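You operate a simulated robot arm through the tools that you are given. There is no shell and no other tool. Be economical: measure what you need, move in short steps, check, and stop when the job is done.

The job below is to be done with a simulated robot arm. You get a single attempt, and the scene is never put back.

TASK
Chalk a seam line three centimetres in on the navy sample panel, along the locked fence.
Fine: stand the marker back, loosen the screw, park the fence.

The check looks at the end state, three seconds after you hand in, the way a careful person would. Anything else that was tipped, shoved, dropped, spilled or broken makes it a failure.

THE ROBOT
A 7-joint arm with a two-finger parallel gripper, fixed in place. Base frame: the origin is at the foot of the arm, x ahead of it, y to its left, z up; the work surface is at about z = 0. Readings come in mm, degrees, newtons and seconds.
With the tool pointing down near the work surface it reaches from about 220 to 580 mm from the base axis. Its first joint turns from -66.0 to 66.0 degrees. Payload 2.5 kg.
Tool frame: the origin (TCP) lies between the finger pads and is the grasp point; the fingertips stand 23 mm ahead of it; z points along the fingers, y is the line along which they close. Largest opening 94 mm; finger width 38, thickness 10; the body of the gripper, 54 by 96 mm, starts 39 mm behind the TCP.
Orientation is told as [roll, pitch, yaw] about the base's x, y, z axes, in that order, counted from this pose: with the fingers straight down and closing along the base's y, the tool's x points along the base's -x, its y along +y and its z along -z.

THE INTERFACE
- The arm moves only by the tool arm_command. Its argument "targets" is a list of rows, each a list of 3 entries, a list of its own where there are three numbers: the shift along the tool's x, y, z in units of 250 mm (1.0 is 250 mm), then the turn, a rotation vector about the tool's x, y, z in units of 60 degrees (1.0 is 60 degrees), then the opening in per cent of the stroke, from 0 (shut) to 100 (fully open). In form: [[[dx, dy, dz], [ax, ay, az], jaw], ...]. A call has 1 to 8 rows; each row is the pose to reach, as a shift and turn from the pose commanded when the call began, along the tool's axes at that moment. A call with a number of a shift or a turn outside -1 to 1 is refused whole. A row lasts 0.2 s, in which the tool goes at most 50 mm and 8.6 degrees; a call with a longer step from one row to the next is refused whole, and so is a gripper value outside its range. A pose out of reach is approached as far as the arm can. The call stops where the force on the tool passes 40 N (or 10 N more than at its start, if that is more) or the arm is blocked; 0.2 s more then pass. Each finger travels about 108 mm/s and halts on what it meets, pressing with about 30 N; the grip force reading is that of the motor and also rises with nothing between the fingers. The clock runs only during rows and for 0.2 s after the last one: add rows that repeat a pose to give the fingers time. It gives the time, the measured TCP pose, the force on the tool (base axes), the opening and the grip force at its end, in the units of the frame above (readings bear some noise).
- Cameras (640 x 400 px; columns grow to the right, rows downward): "scene" is fixed at [141.8, -431, 556.8]; the picture's right is [0.64, -0.77, 0.00], its down [-0.39, -0.32, -0.86] and it looks along [0.67, 0.55, -0.50] (base axes); focal length 311 px, centre (320, 200). "wrist" rides on the gripper at [-39, 0, -44] in the tool frame; the picture's right is [0.00, -1.00, 0.00], its down [0.97, 0.00, -0.24] and it looks along [0.24, 0.00, 0.97] (tool axes); focal length 218 px, centre (320, 200). There is no depth. A picture from a camera that has moved, and an enlarged one, comes with that camera's place and axes in the base frame and with its lens. The place of the scene camera against the robot may be out by one fixed shift of up to 12 mm in any direction.
- grab_frame(camera): a new picture of that camera. No time passes.
- close_up(camera, box): a new picture of the part [left, top, right, bottom] of that camera's present view, enlarged. No time passes.
- finish_job(): hands the job in; it is judged then, once.

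Go step by step. Nothing tells you positions but the pictures and the camera data: compare them with the known pose of the tool, close in by small moves and look again before you grip or let go. The budget is 120 turns and 64 pictures, counting those below and the enlarged ones. Unless the task says otherwise, let go and move clear before handing in, and close with one line.

The tools are called as name(argument=value, ...) on one line, values as JSON. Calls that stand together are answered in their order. arm_command: Moves the arm, as the interface text tells. Its arguments: {"type":"object","properties":{"targets":{"type":"array","items":{"type":"array"}}},"required":["targets"]} The other tools are called the same way: grab_frame (camera) takes a picture; close_up (camera, box) takes an enlarged picture of a part of a camera's view; finish_job () hands the job in.

At the start:

```text
clock: 0.0
ee_pos: [431.1, 83.7, 310.1]
orientation: [0.0, 0.1, 0.0]
contact_force: [0.6, 0.7, 0.4]
finger_gap: 94.1
finger_force: 0.2
```

scene: 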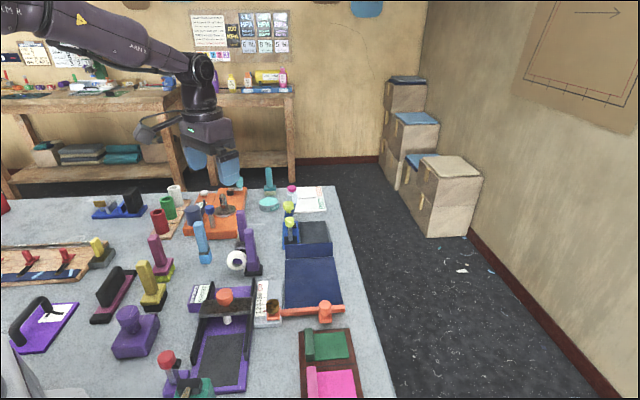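
wrist: 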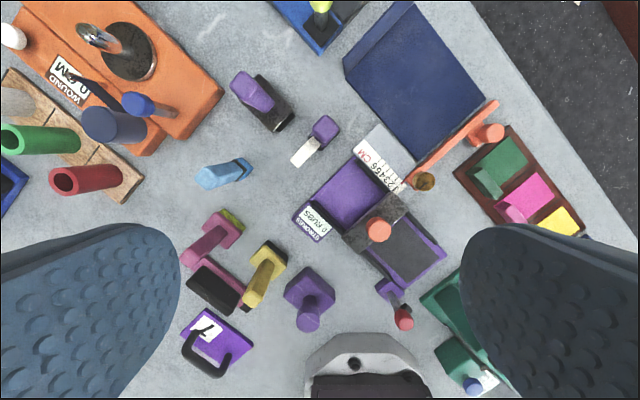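

I see a crowded table with a navy panel, an orange fence with a knob, and a ruler by it. I'll look closer at the panel area and the possible chalk markers first.

close_up(camera="wrist", box=[320, 0, 600, 175])

close_up(camera="wrist", box=[160, 60, 480, 260])

close_up(camera="scene", box=[180, 170, 380, 295])

close_up(camera="scene", box=[180, 260, 380, 385])

```text
2.29 times, centred on (460, 88) of wrist
camera zoom: at [468.7, 82.9, 354.2], right [0.0, -1.0, 0.0], down [-0.97, 0.0, 0.24], along [-0.24, 0.0, -0.97], focal length 499 px, centre (0, 457)
```

zoom: 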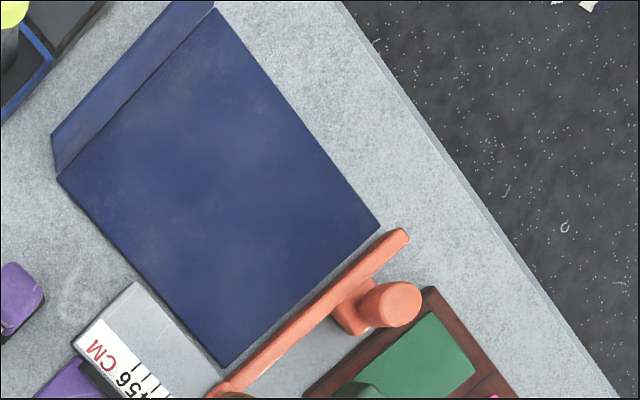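

```text
2.00 times, centred on (320, 160) of wrist
camera zoom: at [468.7, 82.9, 354.2], right [0.0, -1.0, 0.0], down [-0.97, 0.0, 0.24], along [-0.24, 0.0, -0.97], focal length 436 px, centre (320, 280)
```

zoom: 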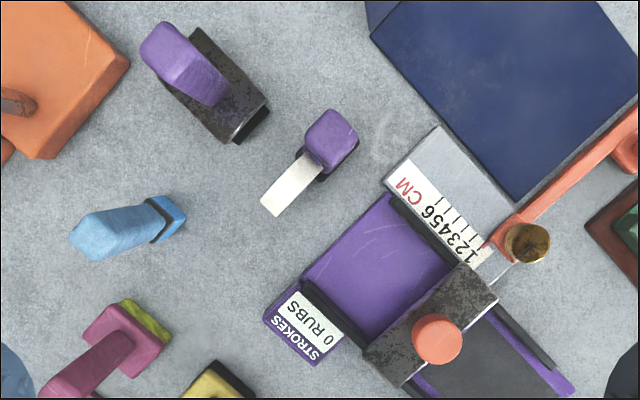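

```text
3.20 times, centred on (280, 232) of scene
camera zoom: at [141.8, -431.0, 556.8], right [0.64, -0.77, 0.0], down [-0.39, -0.32, -0.86], along [0.67, 0.55, -0.5], focal length 997 px, centre (448, 96)
```

zoom: 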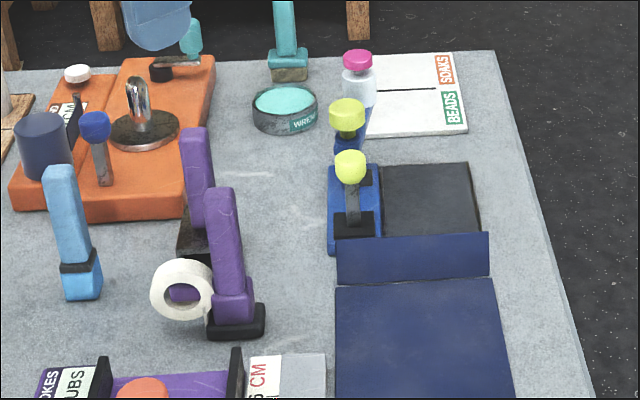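

```text
3.20 times, centred on (280, 322) of scene
camera zoom: at [141.8, -431.0, 556.8], right [0.64, -0.77, 0.0], down [-0.39, -0.32, -0.86], along [0.67, 0.55, -0.5], focal length 997 px, centre (448, -192)
```

zoom: 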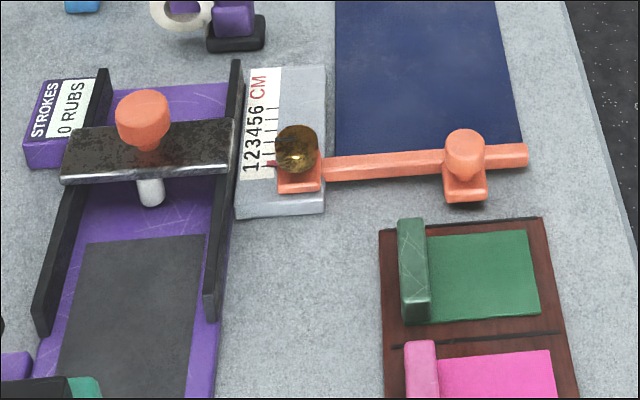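

The orange fence sits on a grey rail with a CM scale (1 nearest the panel edge), with a brass screw on its carriage. I don't know the chalk marker yet, so I'll inspect the other objects.

close_up(camera="scene", box=[0, 180, 200, 305])

close_up(camera="scene", box=[0, 275, 200, 400])

close_up(camera="wrist", box=[0, 0, 256, 160])

close_up(camera="wrist", box=[380, 80, 520, 168])

close_up(camera="scene", box=[240, 290, 340, 352])

```text
3.20 times, centred on (100, 242) of scene
camera zoom: at [141.8, -431.0, 556.8], right [0.64, -0.77, 0.0], down [-0.39, -0.32, -0.86], along [0.67, 0.55, -0.5], focal length 997 px, centre (1024, 64)
```

zoom: 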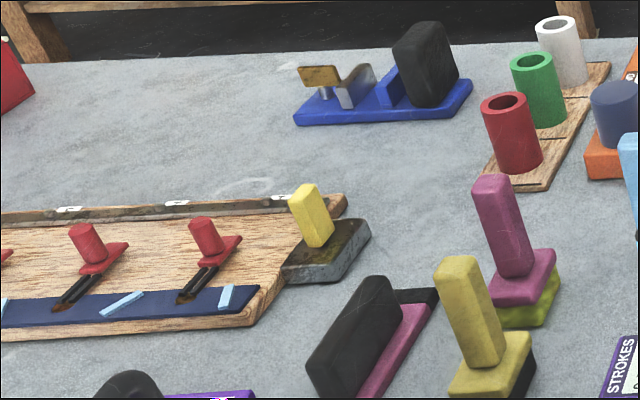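

```text
3.20 times, centred on (100, 338) of scene
camera zoom: at [141.8, -431.0, 556.8], right [0.64, -0.77, 0.0], down [-0.39, -0.32, -0.86], along [0.67, 0.55, -0.5], focal length 997 px, centre (1024, -240)
```

zoom: 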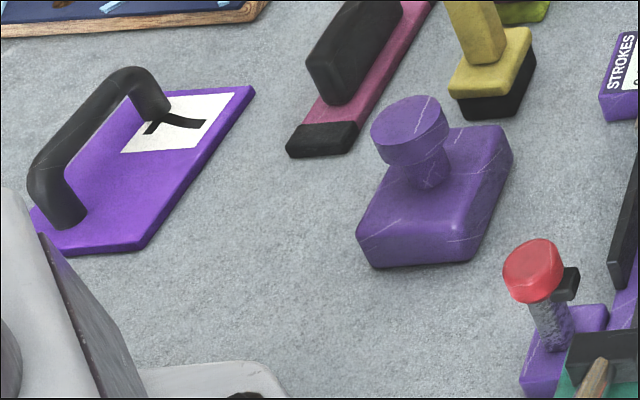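

```text
2.50 times, centred on (128, 80) of wrist
camera zoom: at [468.7, 82.9, 354.2], right [0.0, -1.0, 0.0], down [-0.97, 0.0, 0.24], along [-0.24, 0.0, -0.97], focal length 546 px, centre (800, 500)
```

zoom: 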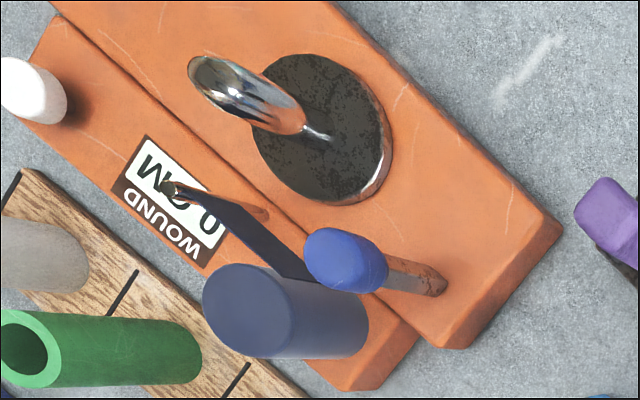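

```text
4.55 times, centred on (450, 124) of wrist
camera zoom: at [468.7, 82.9, 354.2], right [0.0, -1.0, 0.0], down [-0.97, 0.0, 0.24], along [-0.24, 0.0, -0.97], focal length 992 px, centre (-271, 546)
```

zoom: 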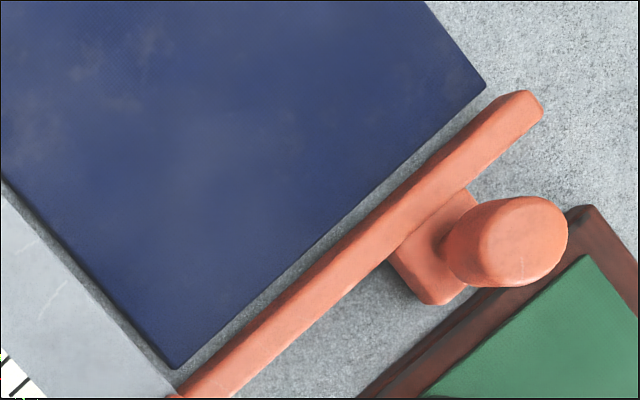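

```text
6.40 times, centred on (290, 321) of scene
camera zoom: at [141.8, -431.0, 556.8], right [0.64, -0.77, 0.0], down [-0.39, -0.32, -0.86], along [0.67, 0.55, -0.5], focal length 1993 px, centre (512, -574)
```

zoom: 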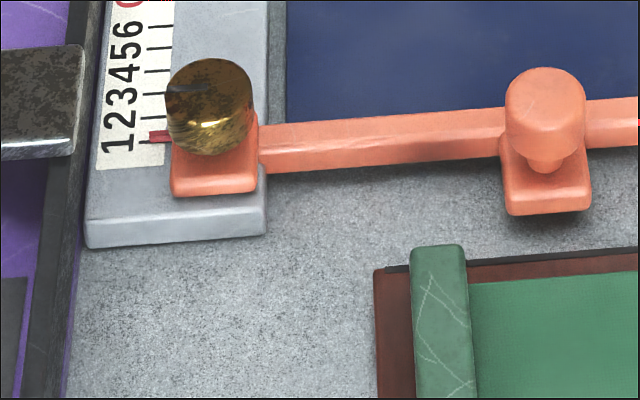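

The light-blue upright block with a black band is the likely chalk marker, since the board at left has navy strips with light-blue marks. I'll lower the camera toward it for a better view.

arm_command(targets=[[[0, 0.07, 0.15], [0, 0, 0], 100], [[0, 0.14, 0.3], [0, 0, 0], 100], [[0, 0.2, 0.42], [0, 0, 0], 100], [[0, 0.2, 0.42], [0, 0, 0], 100]])

grab_frame(camera="wrist")

close_up(camera="scene", box=[170, 200, 270, 262])

```text
clock: 1.0
ee_pos: [430.8, 135.5, 202.9]
orientation: [-0.1, 0.0, 0.1]
contact_force: [0.1, -0.7, 0.4]
finger_gap: 94.1
finger_force: 0.0
```

```text
52 pictures are left
camera wrist: at [468.6, 133.6, 248.8], right [0.0, -1.0, 0.0], down [-0.97, 0.0, 0.24], along [-0.24, 0.0, -0.97], focal length 218 px, centre (320, 200)
```

wrist: 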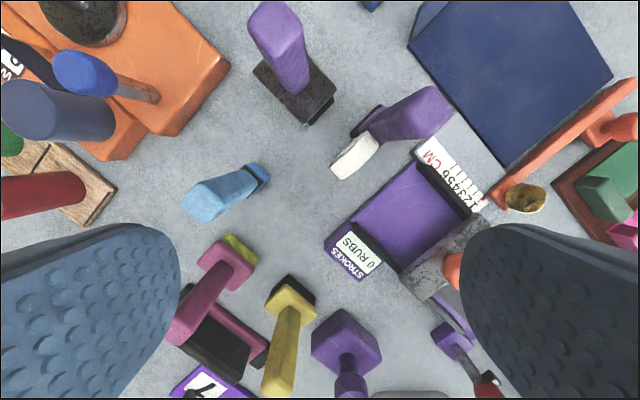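

```text
6.40 times, centred on (220, 231) of scene
camera zoom: at [141.8, -431.0, 556.8], right [0.64, -0.77, 0.0], down [-0.39, -0.32, -0.86], along [0.67, 0.55, -0.5], focal length 1993 px, centre (960, 2)
```

zoom: 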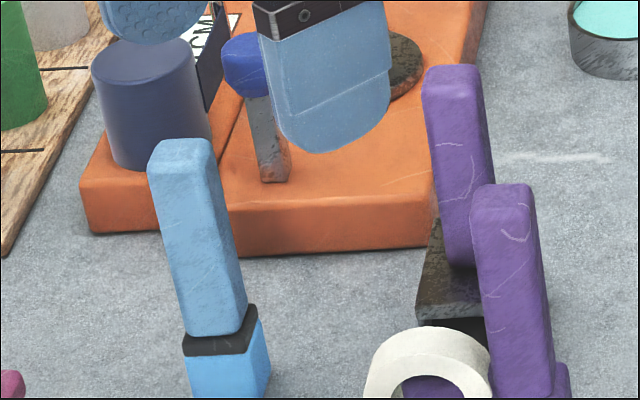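

The marker is a light-blue handle with a band and a blue chalk foot, standing near (440, 205). Next I'll go above the fence with the tool yawed to the fence axes to read the scale and screw.

arm_command(targets=[[[0.02, -0.12, 0], [0, 0, 0.14], 100], [[0.04, -0.25, 0], [0, 0, 0.28], 100], [[0.06, -0.38, 0], [0, 0, 0.42], 100], [[0.08, -0.5, 0], [0, 0, 0.56], 100], [[0.1, -0.62, 0], [0, 0, 0.68], 100], [[0.124, -0.744, 0], [0, 0, 0.75], 100], [[0.124, -0.744, 0], [0, 0, 0.75], 100]])

grab_frame(camera="wrist")

```text
clock: 2.6
ee_pos: [399.6, -53.1, 203.2]
orientation: [0.0, 0.0, -45.1]
contact_force: [-0.2, -1.1, -0.3]
finger_gap: 94.0
finger_force: 0.0
```

```text
50 pictures are left
camera wrist: at [426.1, -81.9, 248.4], right [-0.71, -0.71, 0.0], down [-0.69, 0.69, 0.24], along [-0.17, 0.17, -0.97], focal length 218 px, centre (320, 200)
```

wrist: 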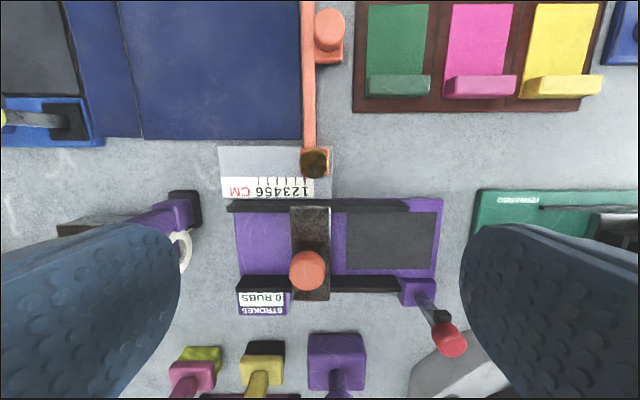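

The fence axes are exactly at 45°. I'll zoom in on the scale, screw and bar.

close_up(camera="wrist", box=[208, 130, 352, 220])

close_up(camera="wrist", box=[120, 0, 376, 160])

```text
4.44 times, centred on (280, 175) of wrist
camera zoom: at [426.1, -81.9, 248.4], right [-0.71, -0.71, 0.0], down [-0.69, 0.69, 0.24], along [-0.17, 0.17, -0.97], focal length 970 px, centre (498, 311)
```

zoom: 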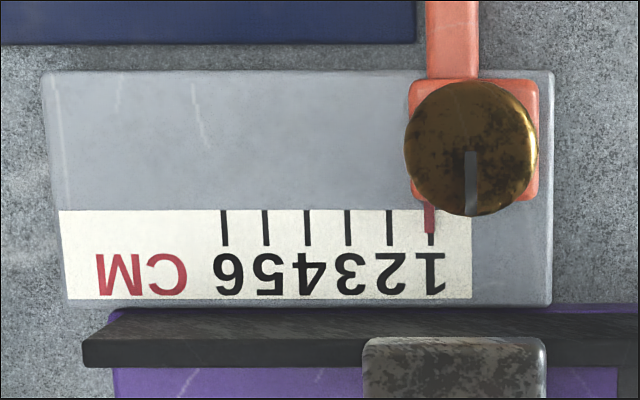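

```text
2.50 times, centred on (248, 80) of wrist
camera zoom: at [426.1, -81.9, 248.4], right [-0.71, -0.71, 0.0], down [-0.69, 0.69, 0.24], along [-0.17, 0.17, -0.97], focal length 546 px, centre (500, 500)
```

zoom: 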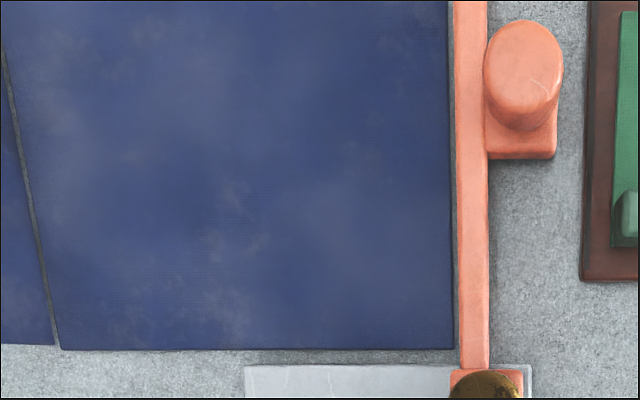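

The pointer reads about 1.0 with ticks 10 mm apart, and the brass screw carries an index mark. I need the chalk foot's width and heading, so I'll look at the marker up close.

arm_command(targets=[[[0.08, 0.15, 0], [0, 0, -0.1], 100], [[0.16, 0.3, 0], [0, 0, -0.24], 100], [[0.24, 0.42, 0], [0, 0, -0.38], 100], [[0.34, 0.53, 0.0], [0, 0, -0.52], 100], [[0.47, 0.57, 0.06], [0, 0, -0.66], 100], [[0.57, 0.58, 0.12], [0, 0, -0.75], 100], [[0.57, 0.58, 0.12], [0, 0, -0.75], 100]])

grab_frame(camera="wrist")

```text
clock: 4.2
ee_pos: [401.7, 153.4, 175.3]
orientation: [-0.1, -0.1, 0.1]
contact_force: [-0.5, -0.3, -0.2]
finger_gap: 94.0
finger_force: 0.1
```

```text
47 pictures are left
camera wrist: at [438.9, 151.1, 218.9], right [0.0, -1.0, 0.0], down [-0.97, 0.0, 0.24], along [-0.24, 0.0, -0.97], focal length 218 px, centre (320, 200)
```

wrist: 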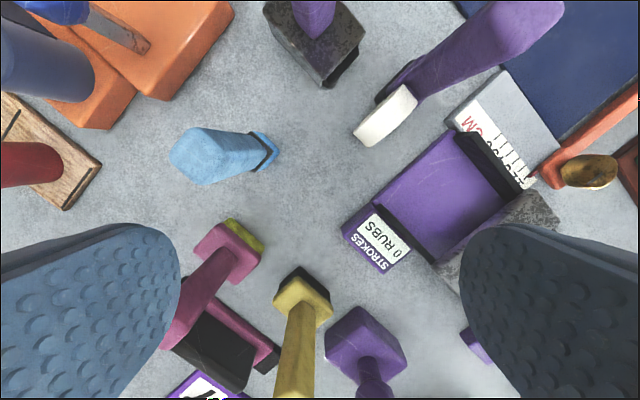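

close_up(camera="wrist", box=[152, 100, 312, 200])

close_up(camera="scene", box=[185, 215, 225, 270])

```text
4.00 times, centred on (232, 150) of wrist
camera zoom: at [438.9, 151.1, 218.9], right [0.0, -1.0, 0.0], down [-0.97, 0.0, 0.24], along [-0.24, 0.0, -0.97], focal length 873 px, centre (672, 400)
```

zoom: 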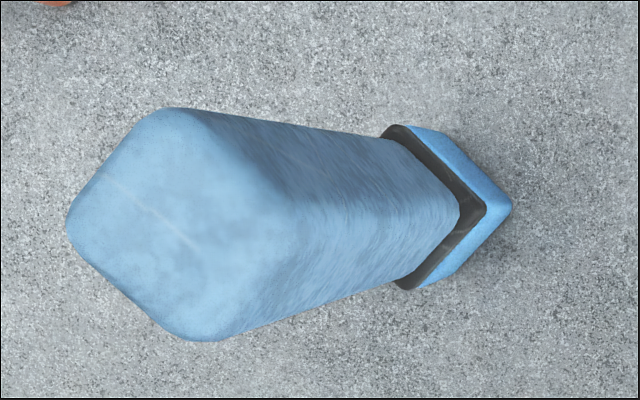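

```text
7.27 times, centred on (205, 242) of scene
camera zoom: at [141.8, -431.0, 556.8], right [0.64, -0.77, 0.0], down [-0.39, -0.32, -0.86], along [0.67, 0.55, -0.5], focal length 2265 px, centre (1156, -109)
```

zoom: 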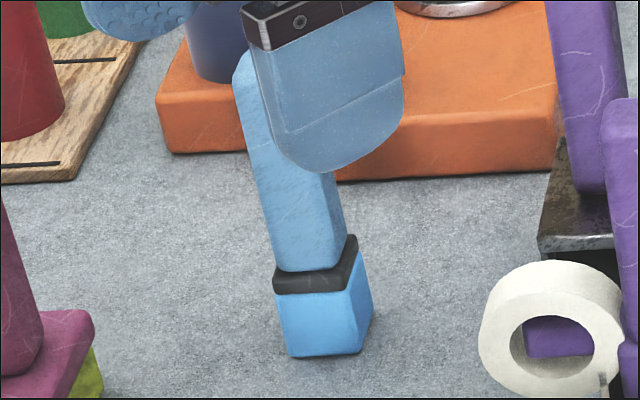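

The chalk foot is about 28 mm square at (432, 210), aligned at 45°. Half of that (14 mm) plus the fence face, now about 4 mm outside the panel, agrees with setting the pointer to 3 for a line 30 mm in. I'll go over the fence knob next.

arm_command(targets=[[[-0.02, -0.15, 0], [0, 0, 0.14], 100], [[-0.05, -0.32, 0], [0, 0, 0.28], 100], [[-0.08, -0.49, 0], [0, 0, 0.42], 100], [[-0.11, -0.66, 0], [0, 0, 0.56], 100], [[-0.14, -0.83, 0], [0, 0, 0.68], 100], [[-0.17, -1.0, 0], [0, 0, 0.75], 100], [[-0.17, -1.0, 0], [0, 0, 0.75], 100]])

```text
clock: 5.8
ee_pos: [443.1, -99.0, 174.1]
orientation: [-0.1, 0.1, -45.0]
contact_force: [-1.5, 0.4, -0.1]
finger_gap: 94.0
finger_force: 0.1
```

I'm over the fence; I'll take a picture here to locate the knob and the bar height.

grab_frame(camera="wrist")

close_up(camera="scene", box=[255, 280, 355, 342])

```text
44 pictures are left
camera wrist: at [469.4, -128.9, 218.3], right [-0.71, -0.71, 0.0], down [-0.69, 0.69, 0.24], along [-0.17, 0.17, -0.97], focal length 218 px, centre (320, 200)
```

wrist: 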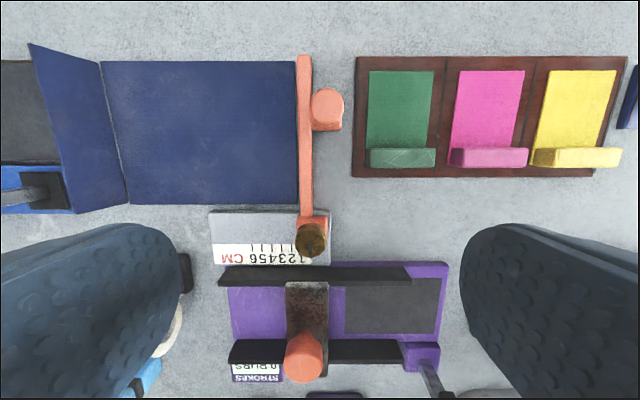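

```text
6.40 times, centred on (305, 311) of scene
camera zoom: at [141.8, -431.0, 556.8], right [0.64, -0.77, 0.0], down [-0.39, -0.32, -0.86], along [0.67, 0.55, -0.5], focal length 1993 px, centre (416, -510)
```

zoom: 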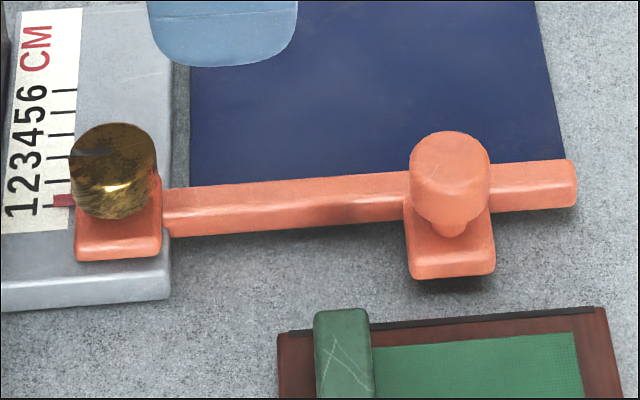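

The knob top is at about (484, -151), z≈55. I'll go above it half open and check before descending.

arm_command(targets=[[[-0.13, -0.015, 0.1], [0, 0, 0], 75], [[-0.263, -0.031, 0.2], [0, 0, 0], 55], [[-0.263, -0.031, 0.36], [0, 0, 0], 50], [[-0.263, -0.031, 0.36], [0, 0, 0], 50]])

grab_frame(camera="wrist")

close_up(camera="scene", box=[255, 250, 375, 325])

```text
clock: 6.8
ee_pos: [484.8, -152.0, 85.6]
orientation: [0.0, 0.0, -45.0]
contact_force: [-1.0, 0.1, 0.7]
finger_gap: 47.3
finger_force: 0.1
```

```text
42 pictures are left
camera wrist: at [511.4, -181.0, 129.6], right [-0.71, -0.71, 0.0], down [-0.69, 0.69, 0.24], along [-0.17, 0.17, -0.97], focal length 218 px, centre (320, 200)
```

wrist: 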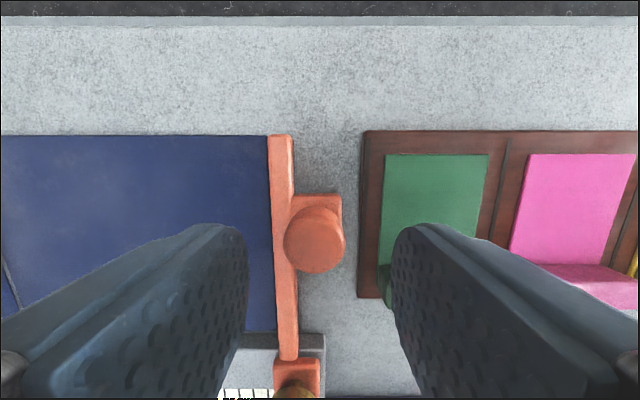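

```text
5.33 times, centred on (315, 288) of scene
camera zoom: at [141.8, -431.0, 556.8], right [0.64, -0.77, 0.0], down [-0.39, -0.32, -0.86], along [0.67, 0.55, -0.5], focal length 1661 px, centre (347, -267)
```

zoom: 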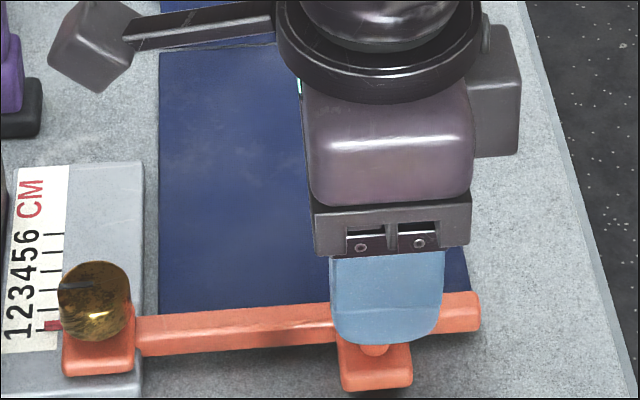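

The knob is about 4 mm further along the bar and 2 mm toward the panel from my axis. I'll correct, descend with the fingertips above the bar, and close.

arm_command(targets=[[[-0.016, 0.008, 0.05], [0, 0, 0], 50], [[-0.016, 0.008, 0.118], [0, 0, 0], 50], [[-0.016, 0.008, 0.118], [0, 0, 0], 30], [[-0.016, 0.008, 0.118], [0, 0, 0], 15], [[-0.016, 0.008, 0.118], [0, 0, 0], 15]])

close_up(camera="scene", box=[255, 270, 375, 345])

```text
clock: 8.0
ee_pos: [488.2, -153.3, 55.7]
orientation: [0.0, 0.0, -45.1]
contact_force: [4.8, 0.3, -6.2]
finger_gap: 24.9
finger_force: 45.0
```

```text
5.33 times, centred on (315, 308) of scene
camera zoom: at [141.8, -431.0, 556.8], right [0.64, -0.77, 0.0], down [-0.39, -0.32, -0.86], along [0.67, 0.55, -0.5], focal length 1661 px, centre (347, -373)
```

zoom: 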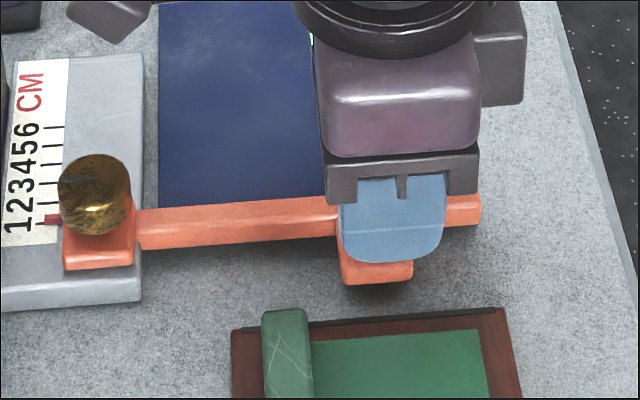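

I've gripped the knob (gap 24.9 mm). I'll test sliding the fence along tool +y with a small step.

arm_command(targets=[[[0, 0.02, 0], [0, 0, 0], 15], [[0, 0.04, 0], [0, 0, 0], 15]])

```text
clock: 8.6
ee_pos: [496.3, -145.2, 55.9]
orientation: [0.0, -0.1, -45.0]
contact_force: [1.4, -3.0, 3.8]
finger_gap: 24.8
finger_force: 45.5
```

The fence slides freely, so the screw is loose. I'll continue to about 3 on the scale and read it.

arm_command(targets=[[[0, 0.02, 0], [0, 0, 0], 15], [[0, 0.036, 0], [0, 0, 0], 15], [[0, 0.036, 0], [0, 0, 0], 15]])

close_up(camera="scene", box=[245, 275, 305, 320])

close_up(camera="wrist", box=[220, 260, 400, 400])

```text
clock: 9.4
ee_pos: [503.5, -138.1, 55.5]
orientation: [0.0, 0.0, -45.1]
contact_force: [3.8, -3.2, -0.5]
finger_gap: 24.8
finger_force: 45.0
```

```text
8.89 times, centred on (275, 298) of scene
camera zoom: at [141.8, -431.0, 556.8], right [0.64, -0.77, 0.0], down [-0.39, -0.32, -0.86], along [0.67, 0.55, -0.5], focal length 2768 px, centre (720, -667)
```

zoom: 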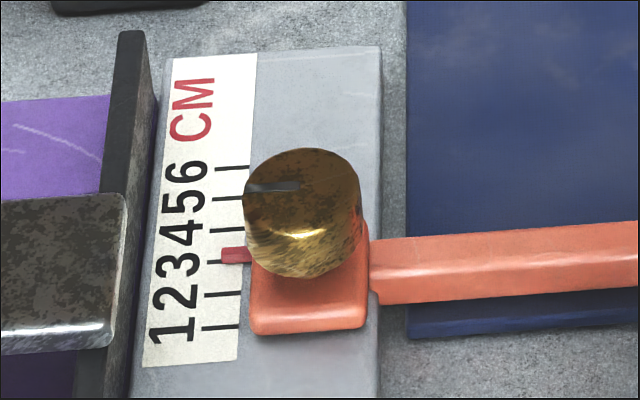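

```text
2.86 times, centred on (310, 330) of wrist
camera zoom: at [529.9, -168.1, 100.0], right [-0.71, -0.71, 0.0], down [-0.69, 0.69, 0.24], along [-0.17, 0.17, -0.97], focal length 624 px, centre (349, -171)
```

zoom: 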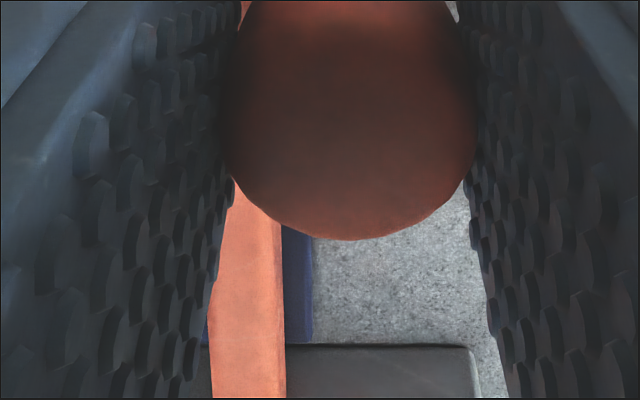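

The pointer is near 3. I'll release, rise and read the scale from directly above before locking.

arm_command(targets=[[[0, 0, 0], [0, 0, 0], 50], [[0, 0, 0], [0, 0, 0], 50], [[0, 0, -0.15], [0, 0, 0], 50], [[0, 0, -0.3], [0, 0, 0], 50], [[0.15, 0.02, -0.38], [0, 0, 0], 50], [[0.33, 0.05, -0.38], [0, 0, 0], 50], [[0.5, 0.08, -0.38], [0, 0, 0], 50], [[0.584, 0.083, -0.38], [0, 0, 0], 50]])

close_up(camera="wrist", box=[200, 80, 440, 230])

```text
clock: 11.2
ee_pos: [415.2, -19.4, 149.6]
orientation: [0.0, -0.1, -45.1]
contact_force: [-0.2, 0.6, 0.1]
finger_gap: 46.5
finger_force: 0.1
```

```text
2.67 times, centred on (320, 155) of wrist
camera zoom: at [441.6, -49.0, 193.0], right [-0.71, -0.71, 0.0], down [-0.69, 0.69, 0.24], along [-0.17, 0.17, -0.97], focal length 582 px, centre (320, 320)
```

zoom: 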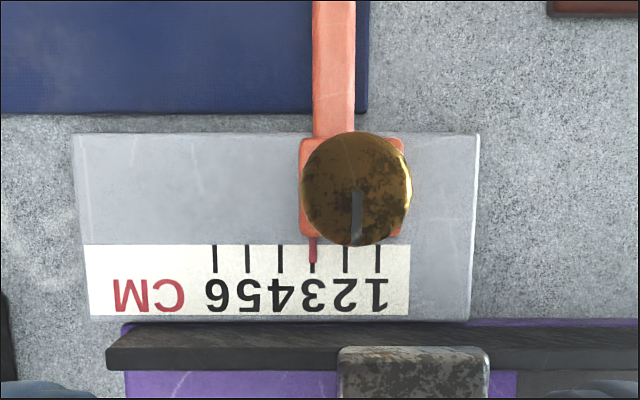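

The pointer reads 3.0 and the fence face sits about 16 mm inside the panel edge, which matches. The brass screw is at about (433, -53); I'll hover over it with the yaw turned back to 0 to leave room for a clockwise turn.

arm_command(targets=[[[-0.03, -0.01, 0], [0, 0, -0.14], 50], [[-0.06, -0.02, 0], [0, 0, -0.28], 50], [[-0.09, -0.03, 0.05], [0, 0, -0.42], 48], [[-0.12, -0.04, 0.1], [0, 0, -0.56], 46], [[-0.145, -0.044, 0.17], [0, 0, -0.68], 46], [[-0.145, -0.044, 0.24], [0, 0, -0.75], 46], [[-0.145, -0.044, 0.24], [0, 0, -0.75], 46]])

grab_frame(camera="wrist")

```text
clock: 12.8
ee_pos: [433.4, -55.4, 91.2]
orientation: [0.0, -0.1, 0.2]
contact_force: [-0.2, 0.4, 0.1]
finger_gap: 43.2
finger_force: 0.1
```

```text
36 pictures are left
camera wrist: at [471.5, -55.9, 134.4], right [0.0, -1.0, 0.0], down [-0.97, 0.0, 0.24], along [-0.24, 0.0, -0.97], focal length 218 px, centre (320, 200)
```

wrist: 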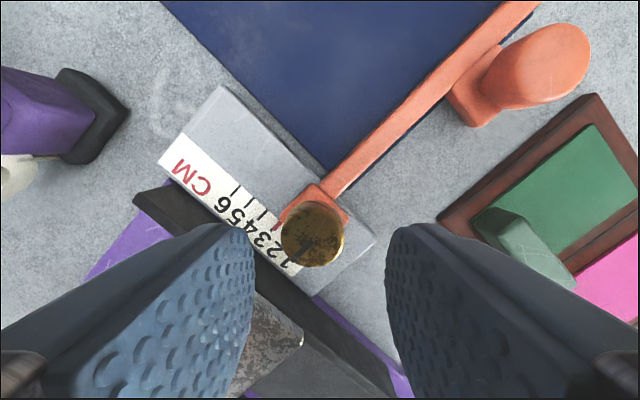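

The screw is about 2 mm off my axis. I'll correct, descend to z≈57 and close on it.

arm_command(targets=[[[-0.008, 0.009, 0.07], [0, 0, 0], 46], [[-0.008, 0.009, 0.136], [0, 0, 0], 46], [[-0.008, 0.009, 0.136], [0, 0, 0], 30], [[-0.008, 0.009, 0.136], [0, 0, 0], 15], [[-0.008, 0.009, 0.136], [0, 0, 0], 15]])

close_up(camera="scene", box=[225, 260, 325, 322])

```text
clock: 14.0
ee_pos: [433.8, -51.0, 56.3]
orientation: [0.0, 0.0, 0.0]
contact_force: [0.0, -0.2, -2.3]
finger_gap: 26.6
finger_force: 45.5
```

```text
6.40 times, centred on (275, 291) of scene
camera zoom: at [141.8, -431.0, 556.8], right [0.64, -0.77, 0.0], down [-0.39, -0.32, -0.86], along [0.67, 0.55, -0.5], focal length 1993 px, centre (608, -382)
```

zoom: 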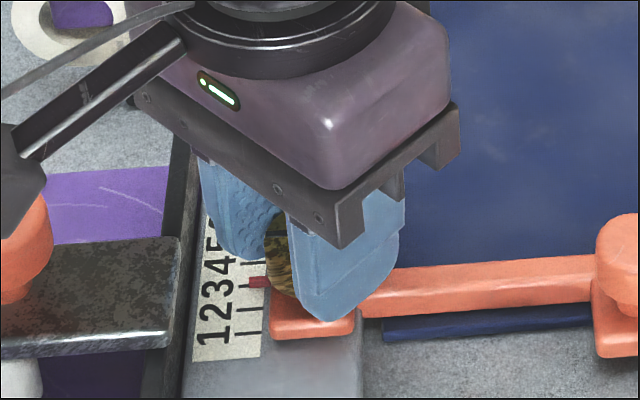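

The screw is gripped (26.6 mm). I'll turn it clockwise seen from above, 60° first.

arm_command(targets=[[[0, 0, 0], [0, 0, 0.13], 15], [[0, 0, 0], [0, 0, 0.26], 15], [[0, 0, 0], [0, 0, 0.39], 15], [[0, 0, 0], [0, 0, 0.52], 15], [[0, 0, 0], [0, 0, 0.65], 15], [[0, 0, 0], [0, 0, 0.78], 15], [[0, 0, 0], [0, 0, 0.91], 15], [[0, 0, 0], [0, 0, 1.0], 15]])

close_up(camera="scene", box=[225, 260, 325, 322])

```text
clock: 15.8
ee_pos: [434.0, -50.8, 56.6]
orientation: [0.0, -0.1, -60.3]
contact_force: [4.8, -5.5, -12.2]
finger_gap: 26.7
finger_force: 44.7
```

```text
6.40 times, centred on (275, 291) of scene
camera zoom: at [141.9, -431.0, 556.8], right [0.64, -0.77, 0.0], down [-0.39, -0.32, -0.86], along [0.67, 0.55, -0.5], focal length 1993 px, centre (608, -382)
```

zoom: 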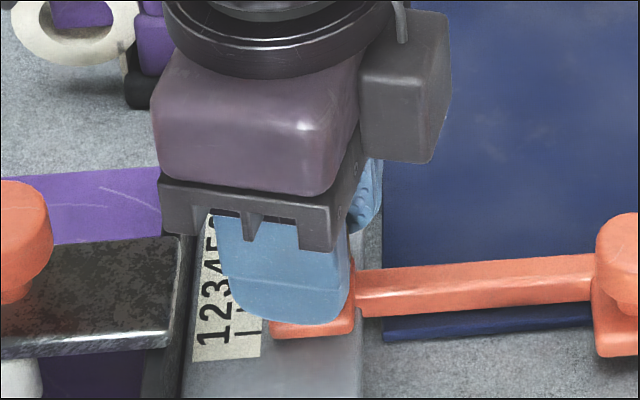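

It turned 60° with the forces staying small. I'll turn a further 35°.

arm_command(targets=[[[0, 0, 0], [0, 0, 0.13], 15], [[0, 0, 0], [0, 0, 0.26], 15], [[0, 0, 0], [0, 0, 0.39], 15], [[0, 0, 0], [0, 0, 0.52], 15], [[0, 0, 0], [0, 0, 0.58], 15]])

```text
clock: 17.0
ee_pos: [433.3, -52.6, 56.7]
orientation: [0.0, 0.1, -95.0]
contact_force: [7.2, -8.1, -17.2]
finger_gap: 26.9
finger_force: 44.7
```

I'll release, rise and look at the index mark and the pointer.

arm_command(targets=[[[0, 0, 0], [0, 0, 0], 46], [[0, 0, 0], [0, 0, 0], 46], [[0, 0, -0.12], [0, 0, 0], 46], [[0, 0, -0.25], [0, 0, -0.14], 46], [[0, 0, -0.37], [0, 0, -0.28], 46], [[0, 0, -0.37], [0, 0, -0.42], 46], [[0, 0, -0.37], [0, 0, -0.56], 46], [[0, 0, -0.37], [0, 0, -0.7], 46]])

arm_command(targets=[[[0.08, 0.02, 0], [0, 0, -0.13], 46], [[0.15, 0.04, 0], [0, 0, -0.13], 46], [[0.15, 0.04, 0], [0, 0, -0.13], 46]])

close_up(camera="wrist", box=[200, 80, 440, 230])

```text
clock: 18.8
ee_pos: [434.0, -51.5, 148.8]
orientation: [-0.1, -0.1, -52.7]
contact_force: [-1.0, -0.3, 0.4]
finger_gap: 43.5
finger_force: 0.0
```

```text
clock: 19.6
ee_pos: [419.7, -17.1, 148.7]
orientation: [0.1, 0.0, -45.1]
contact_force: [-0.3, 0.6, 0.3]
finger_gap: 43.2
finger_force: 0.0
```

```text
2.67 times, centred on (320, 155) of wrist
camera zoom: at [446.2, -45.1, 192.8], right [-0.71, -0.71, 0.0], down [-0.69, 0.69, 0.24], along [-0.17, 0.17, -0.97], focal length 582 px, centre (320, 320)
```

zoom: 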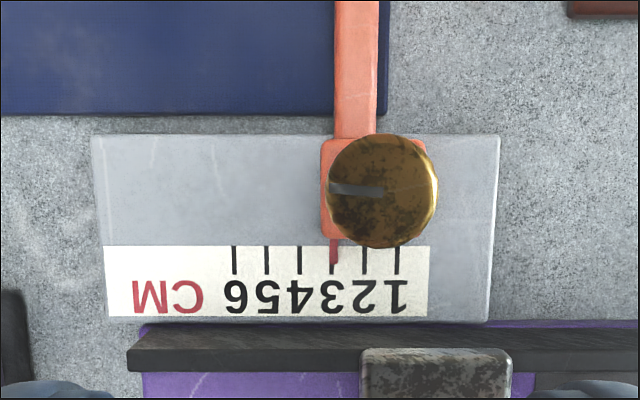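

close_up(camera="wrist", box=[275, 150, 371, 210])

```text
6.67 times, centred on (323, 180) of wrist
camera zoom: at [446.2, -45.1, 192.8], right [-0.71, -0.71, 0.0], down [-0.69, 0.69, 0.24], along [-0.17, 0.17, -0.97], focal length 1455 px, centre (300, 333)
```

zoom: 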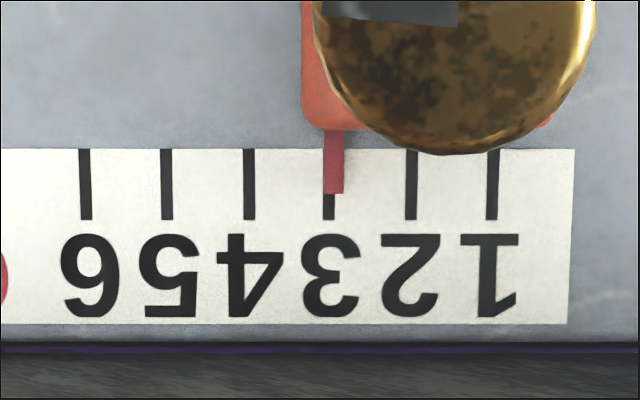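

The pointer is at about 2.94, within 0.6 mm, and the index has turned 90° clockwise. I'll tug the fence gently to confirm it is locked.

arm_command(targets=[[[-0.18, -0.03, 0], [0, 0, 0], 50], [[-0.36, -0.06, 0], [0, 0, 0], 50], [[-0.53, -0.09, 0.0], [0, 0, 0], 50], [[-0.58, -0.107, 0.1], [0, 0, 0], 50], [[-0.58, -0.107, 0.25], [0, 0, 0], 50], [[-0.58, -0.107, 0.37], [0, 0, 0], 50], [[-0.58, -0.107, 0.37], [0, 0, 0], 50]])

arm_command(targets=[[[0, 0, 0], [0, 0, 0], 30], [[0, 0, 0], [0, 0, 0], 15], [[0, 0, 0], [0, 0, 0], 15]])

arm_command(targets=[[[0, 0.008, 0], [0, 0, 0], 15], [[0, 0.012, 0], [0, 0, 0], 15], [[0, 0.012, 0], [0, 0, 0], 15]])

```text
clock: 21.2
ee_pos: [504.2, -136.0, 56.1]
orientation: [0.0, -0.1, -44.9]
contact_force: [0.4, 0.4, -0.4]
finger_gap: 47.1
finger_force: 0.1
```

```text
clock: 22.0
ee_pos: [504.0, -136.3, 56.0]
orientation: [0.1, 0.0, -45.2]
contact_force: [2.0, -5.2, -4.6]
finger_gap: 24.9
finger_force: 45.2
```

```text
clock: 22.8
ee_pos: [505.4, -134.1, 56.5]
orientation: [0.1, -0.1, -45.0]
contact_force: [3.3, -5.4, -6.0]
finger_gap: 25.2
finger_force: 45.6
```

close_up(camera="scene", box=[245, 275, 305, 320])

```text
8.89 times, centred on (275, 298) of scene
camera zoom: at [141.8, -431.0, 556.8], right [0.64, -0.77, 0.0], down [-0.39, -0.32, -0.86], along [0.67, 0.55, -0.5], focal length 2768 px, centre (720, -667)
```

zoom: 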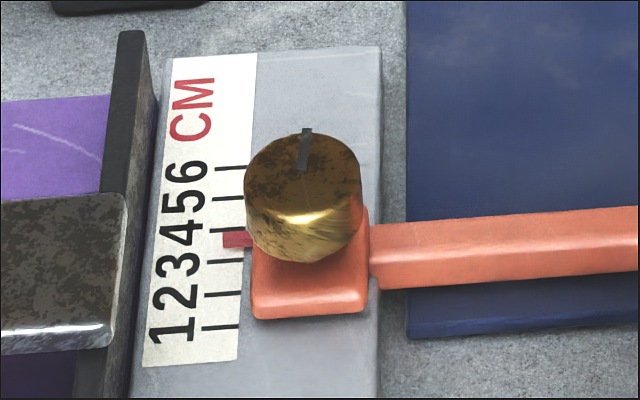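

The fence moved to about 3.45 with little force, so it isn't locked yet. I'll bring it back to 3, and then tighten the screw further.

arm_command(targets=[[[0, -0.01, 0], [0, 0, 0], 15], [[0, -0.018, 0], [0, 0, 0], 15], [[0, -0.018, 0], [0, 0, 0], 15], [[0, -0.018, 0], [0, 0, 0], 15]])

close_up(camera="scene", box=[245, 275, 305, 320])

```text
clock: 23.8
ee_pos: [502.6, -138.8, 57.8]
orientation: [-0.1, 0.1, -44.9]
contact_force: [4.6, -0.2, -12.0]
finger_gap: 24.9
finger_force: 44.7
```

```text
8.89 times, centred on (275, 298) of scene
camera zoom: at [141.8, -431.0, 556.8], right [0.64, -0.77, 0.0], down [-0.39, -0.32, -0.86], along [0.67, 0.55, -0.5], focal length 2768 px, centre (720, -667)
```

zoom: 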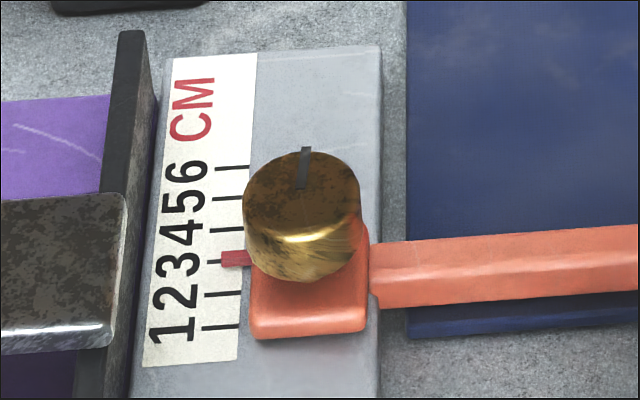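

It is now at about 2.9; I'll nudge it 1 mm, release and go back over the screw.

arm_command(targets=[[[0, 0.006, 0], [0, 0, 0], 15], [[0, 0.006, 0], [0, 0, 0], 15]])

close_up(camera="scene", box=[245, 275, 305, 320])

```text
clock: 24.4
ee_pos: [503.4, -138.1, 55.1]
orientation: [-0.1, 0.0, -45.2]
contact_force: [4.4, -8.9, -8.1]
finger_gap: 24.8
finger_force: 45.1
```

```text
8.89 times, centred on (275, 298) of scene
camera zoom: at [141.8, -431.0, 556.8], right [0.64, -0.77, 0.0], down [-0.39, -0.32, -0.86], along [0.67, 0.55, -0.5], focal length 2768 px, centre (720, -667)
```

zoom: 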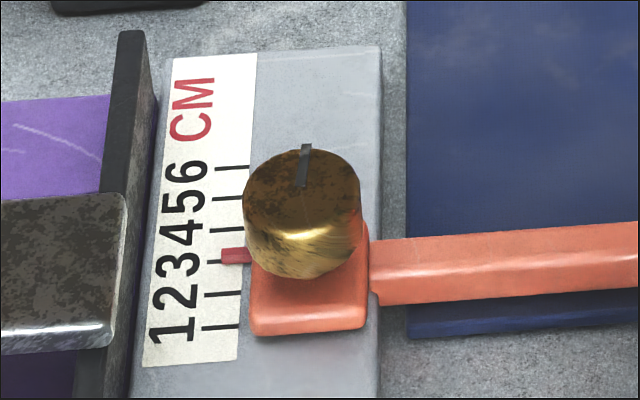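

The pointer is at 3.0. I'll release and go over the screw, turning the yaw back for another clockwise turn.

arm_command(targets=[[[0, 0, 0], [0, 0, 0], 46], [[0, 0, 0], [0, 0, 0], 46], [[0, 0, -0.16], [0, 0, 0], 46], [[0.1, 0.01, -0.2], [0, 0, -0.13], 46], [[0.25, 0.025, -0.2], [0, 0, -0.26], 46], [[0.4, 0.045, -0.2], [0, 0, -0.39], 46], [[0.438, 0.049, -0.2], [0, 0, -0.52], 46], [[0.438, 0.049, -0.2], [0, 0, -0.65], 46]])

arm_command(targets=[[[0, 0, 0], [0, 0, -0.14], 46], [[0, 0, 0], [0, 0, -0.28], 46], [[0, 0, 0], [0, 0, -0.42], 46], [[0, 0, 0], [0, 0, -0.56], 46], [[0, 0, 0], [0, 0, -0.7], 46], [[0, 0, 0], [0, 0, -0.7], 46]])

grab_frame(camera="wrist")

```text
clock: 26.2
ee_pos: [433.6, -51.5, 107.1]
orientation: [0.0, 0.0, -5.9]
contact_force: [0.2, 0.1, -0.3]
finger_gap: 43.0
finger_force: 0.0
```

```text
clock: 27.6
ee_pos: [435.2, -51.2, 106.7]
orientation: [0.0, 0.0, 36.1]
contact_force: [-0.1, -1.1, 0.3]
finger_gap: 43.1
finger_force: 0.0
```

```text
28 pictures are left
camera wrist: at [464.5, -29.9, 150.3], right [0.59, -0.81, 0.0], down [-0.78, -0.57, 0.24], along [-0.19, -0.14, -0.97], focal length 218 px, centre (320, 200)
```

wrist: 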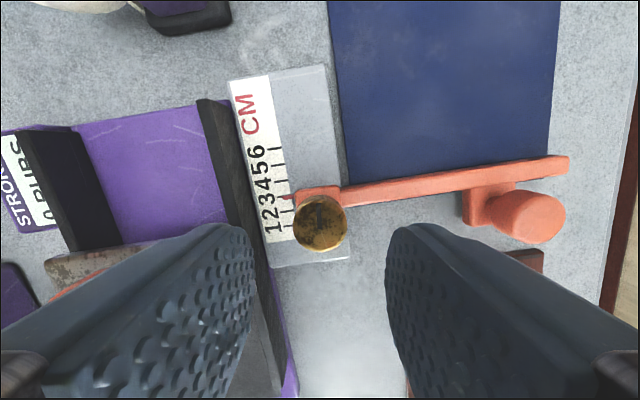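

I'm well centred over the screw. Descend, close, and turn clockwise.

arm_command(targets=[[[0, 0, 0.1], [0, 0, 0], 46], [[0, 0, 0.203], [0, 0, 0], 46], [[0, 0, 0.203], [0, 0, 0], 30], [[0, 0, 0.203], [0, 0, 0], 15], [[0, 0, 0.203], [0, 0, 0], 15]])

arm_command(targets=[[[0, 0, 0], [0, 0, 0.13], 15], [[0, 0, 0], [0, 0, 0.26], 15], [[0, 0, 0], [0, 0, 0.39], 15], [[0, 0, 0], [0, 0, 0.52], 15], [[0, 0, 0], [0, 0, 0.65], 15], [[0, 0, 0], [0, 0, 0.78], 15], [[0, 0, 0], [0, 0, 0.91], 15], [[0, 0, 0], [0, 0, 1.0], 15]])

arm_command(targets=[[[0, 0, 0], [0, 0, 0.13], 15], [[0, 0, 0], [0, 0, 0.26], 15], [[0, 0, 0], [0, 0, 0.39], 15], [[0, 0, 0], [0, 0, 0.52], 15], [[0, 0, 0], [0, 0, 0.65], 15], [[0, 0, 0], [0, 0, 0.78], 15], [[0, 0, 0], [0, 0, 0.91], 15], [[0, 0, 0], [0, 0, 1.0], 15]])

```text
clock: 28.8
ee_pos: [434.4, -51.0, 55.0]
orientation: [0.0, 0.1, 35.8]
contact_force: [5.6, -4.2, -4.5]
finger_gap: 26.7
finger_force: 45.3
```

```text
clock: 30.6
ee_pos: [435.7, -49.6, 56.7]
orientation: [0.2, 0.1, -24.0]
contact_force: [-1.7, 0.9, 10.0]
finger_gap: 26.9
finger_force: 45.2
```

```text
clock: 32.4
ee_pos: [433.5, -51.3, 54.8]
orientation: [0.0, 0.1, -84.3]
contact_force: [-1.7, -0.5, 3.2]
finger_gap: 26.8
finger_force: 45.0
```

That makes about 210° in total. I'll release and inspect the index and pointer from above.

arm_command(targets=[[[0, 0, 0], [0, 0, 0], 46], [[0, 0, 0], [0, 0, 0], 46], [[0, 0, -0.12], [0, 0, 0], 46], [[0, 0, -0.25], [0, 0, -0.14], 46], [[0, 0, -0.37], [0, 0, -0.28], 46], [[0, 0, -0.37], [0, 0, -0.42], 46], [[0, 0, -0.37], [0, 0, -0.56], 46], [[0, 0, -0.37], [0, 0, -0.65], 46]])

arm_command(targets=[[[0.08, 0.0, 0], [0, 0, 0], 46], [[0.15, 0.0, 0], [0, 0, 0], 46], [[0.15, 0.0, 0], [0, 0, 0], 46]])

close_up(camera="wrist", box=[260, 130, 380, 205])

```text
clock: 34.2
ee_pos: [432.8, -51.7, 146.8]
orientation: [0.0, 0.1, -44.8]
contact_force: [-0.8, 0.9, -0.9]
finger_gap: 43.2
finger_force: 0.1
```

```text
clock: 35.0
ee_pos: [407.9, -23.6, 150.0]
orientation: [0.0, 0.0, -44.9]
contact_force: [-0.1, -0.2, -0.6]
finger_gap: 43.2
finger_force: 0.1
```

```text
5.33 times, centred on (320, 168) of wrist
camera zoom: at [433.7, -53.4, 192.9], right [-0.71, -0.71, 0.0], down [-0.69, 0.69, 0.24], along [-0.17, 0.17, -0.97], focal length 1164 px, centre (320, 373)
```

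zoom: 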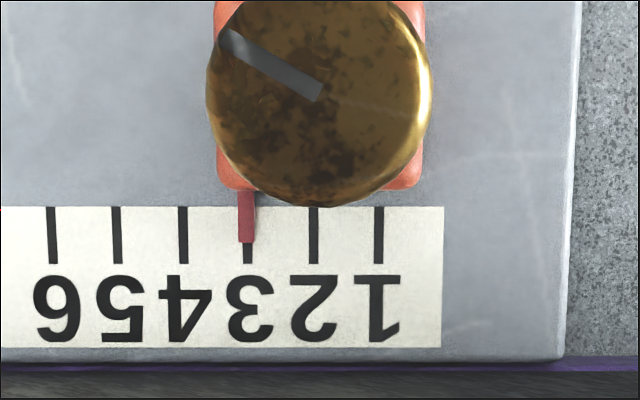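

The pointer is exactly 3.0, and the index stopped at about 120° (the fingers slipped at the end stop), so it is tight. Next I'll go above the marker at (433, 210).

arm_command(targets=[[[0, 0, -0.12], [0, 0, 0], 60], [[0.1, 0.12, -0.16], [0, 0, 0], 60], [[0.2, 0.25, -0.16], [0, 0, 0], 60], [[0.3, 0.37, -0.16], [0, 0, 0], 60], [[0.4, 0.5, -0.16], [0, 0, 0], 60], [[0.5, 0.62, -0.16], [0, 0, 0], 60], [[0.59, 0.734, -0.16], [0, 0, 0], 60], [[0.59, 0.734, -0.12], [0, 0, 0], 60]])

grab_frame(camera="wrist")

```text
clock: 36.8
ee_pos: [434.1, 210.8, 177.0]
orientation: [0.0, 0.1, -45.1]
contact_force: [0.3, -0.4, 0.6]
finger_gap: 56.3
finger_force: 0.1
```

```text
26 pictures are left
camera wrist: at [459.9, 181.0, 220.6], right [-0.71, -0.71, 0.0], down [-0.69, 0.69, 0.24], along [-0.17, 0.17, -0.97], focal length 218 px, centre (320, 200)
```

wrist: 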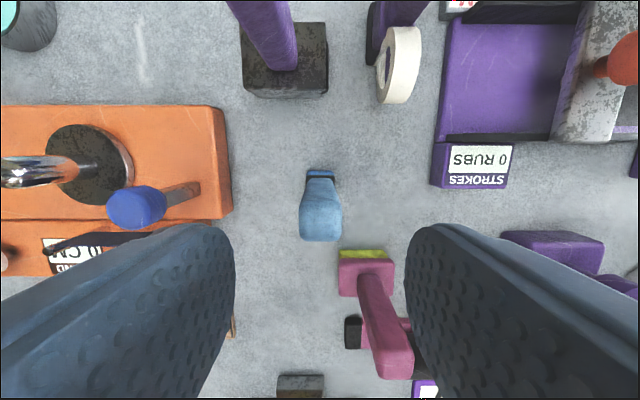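

The marker is aligned and centred between the fingers. I'll descend to z≈82 and grip the handle.

arm_command(targets=[[[0, 0, 0.15], [0, 0, 0], 60], [[0, 0, 0.28], [0, 0, 0], 60], [[0, 0, 0.38], [0, 0, 0], 60], [[0, 0, 0.38], [0, 0, 0], 60], [[0, 0, 0.38], [0, 0, 0], 35], [[0, 0, 0.38], [0, 0, 0], 10], [[0, 0, 0.38], [0, 0, 0], 10]])

close_up(camera="scene", box=[160, 180, 260, 280])

```text
clock: 38.4
ee_pos: [432.7, 210.0, 84.0]
orientation: [0.0, 0.1, -45.1]
contact_force: [0.0, -0.1, -0.1]
finger_gap: 21.6
finger_force: 30.1
```

```text
4.00 times, centred on (210, 230) of scene
camera zoom: at [141.8, -431.0, 556.9], right [0.64, -0.77, 0.0], down [-0.39, -0.32, -0.86], along [0.67, 0.55, -0.5], focal length 1246 px, centre (760, 80)
```

zoom: 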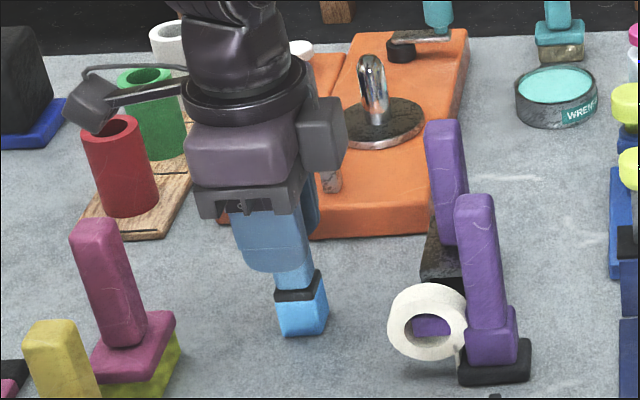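

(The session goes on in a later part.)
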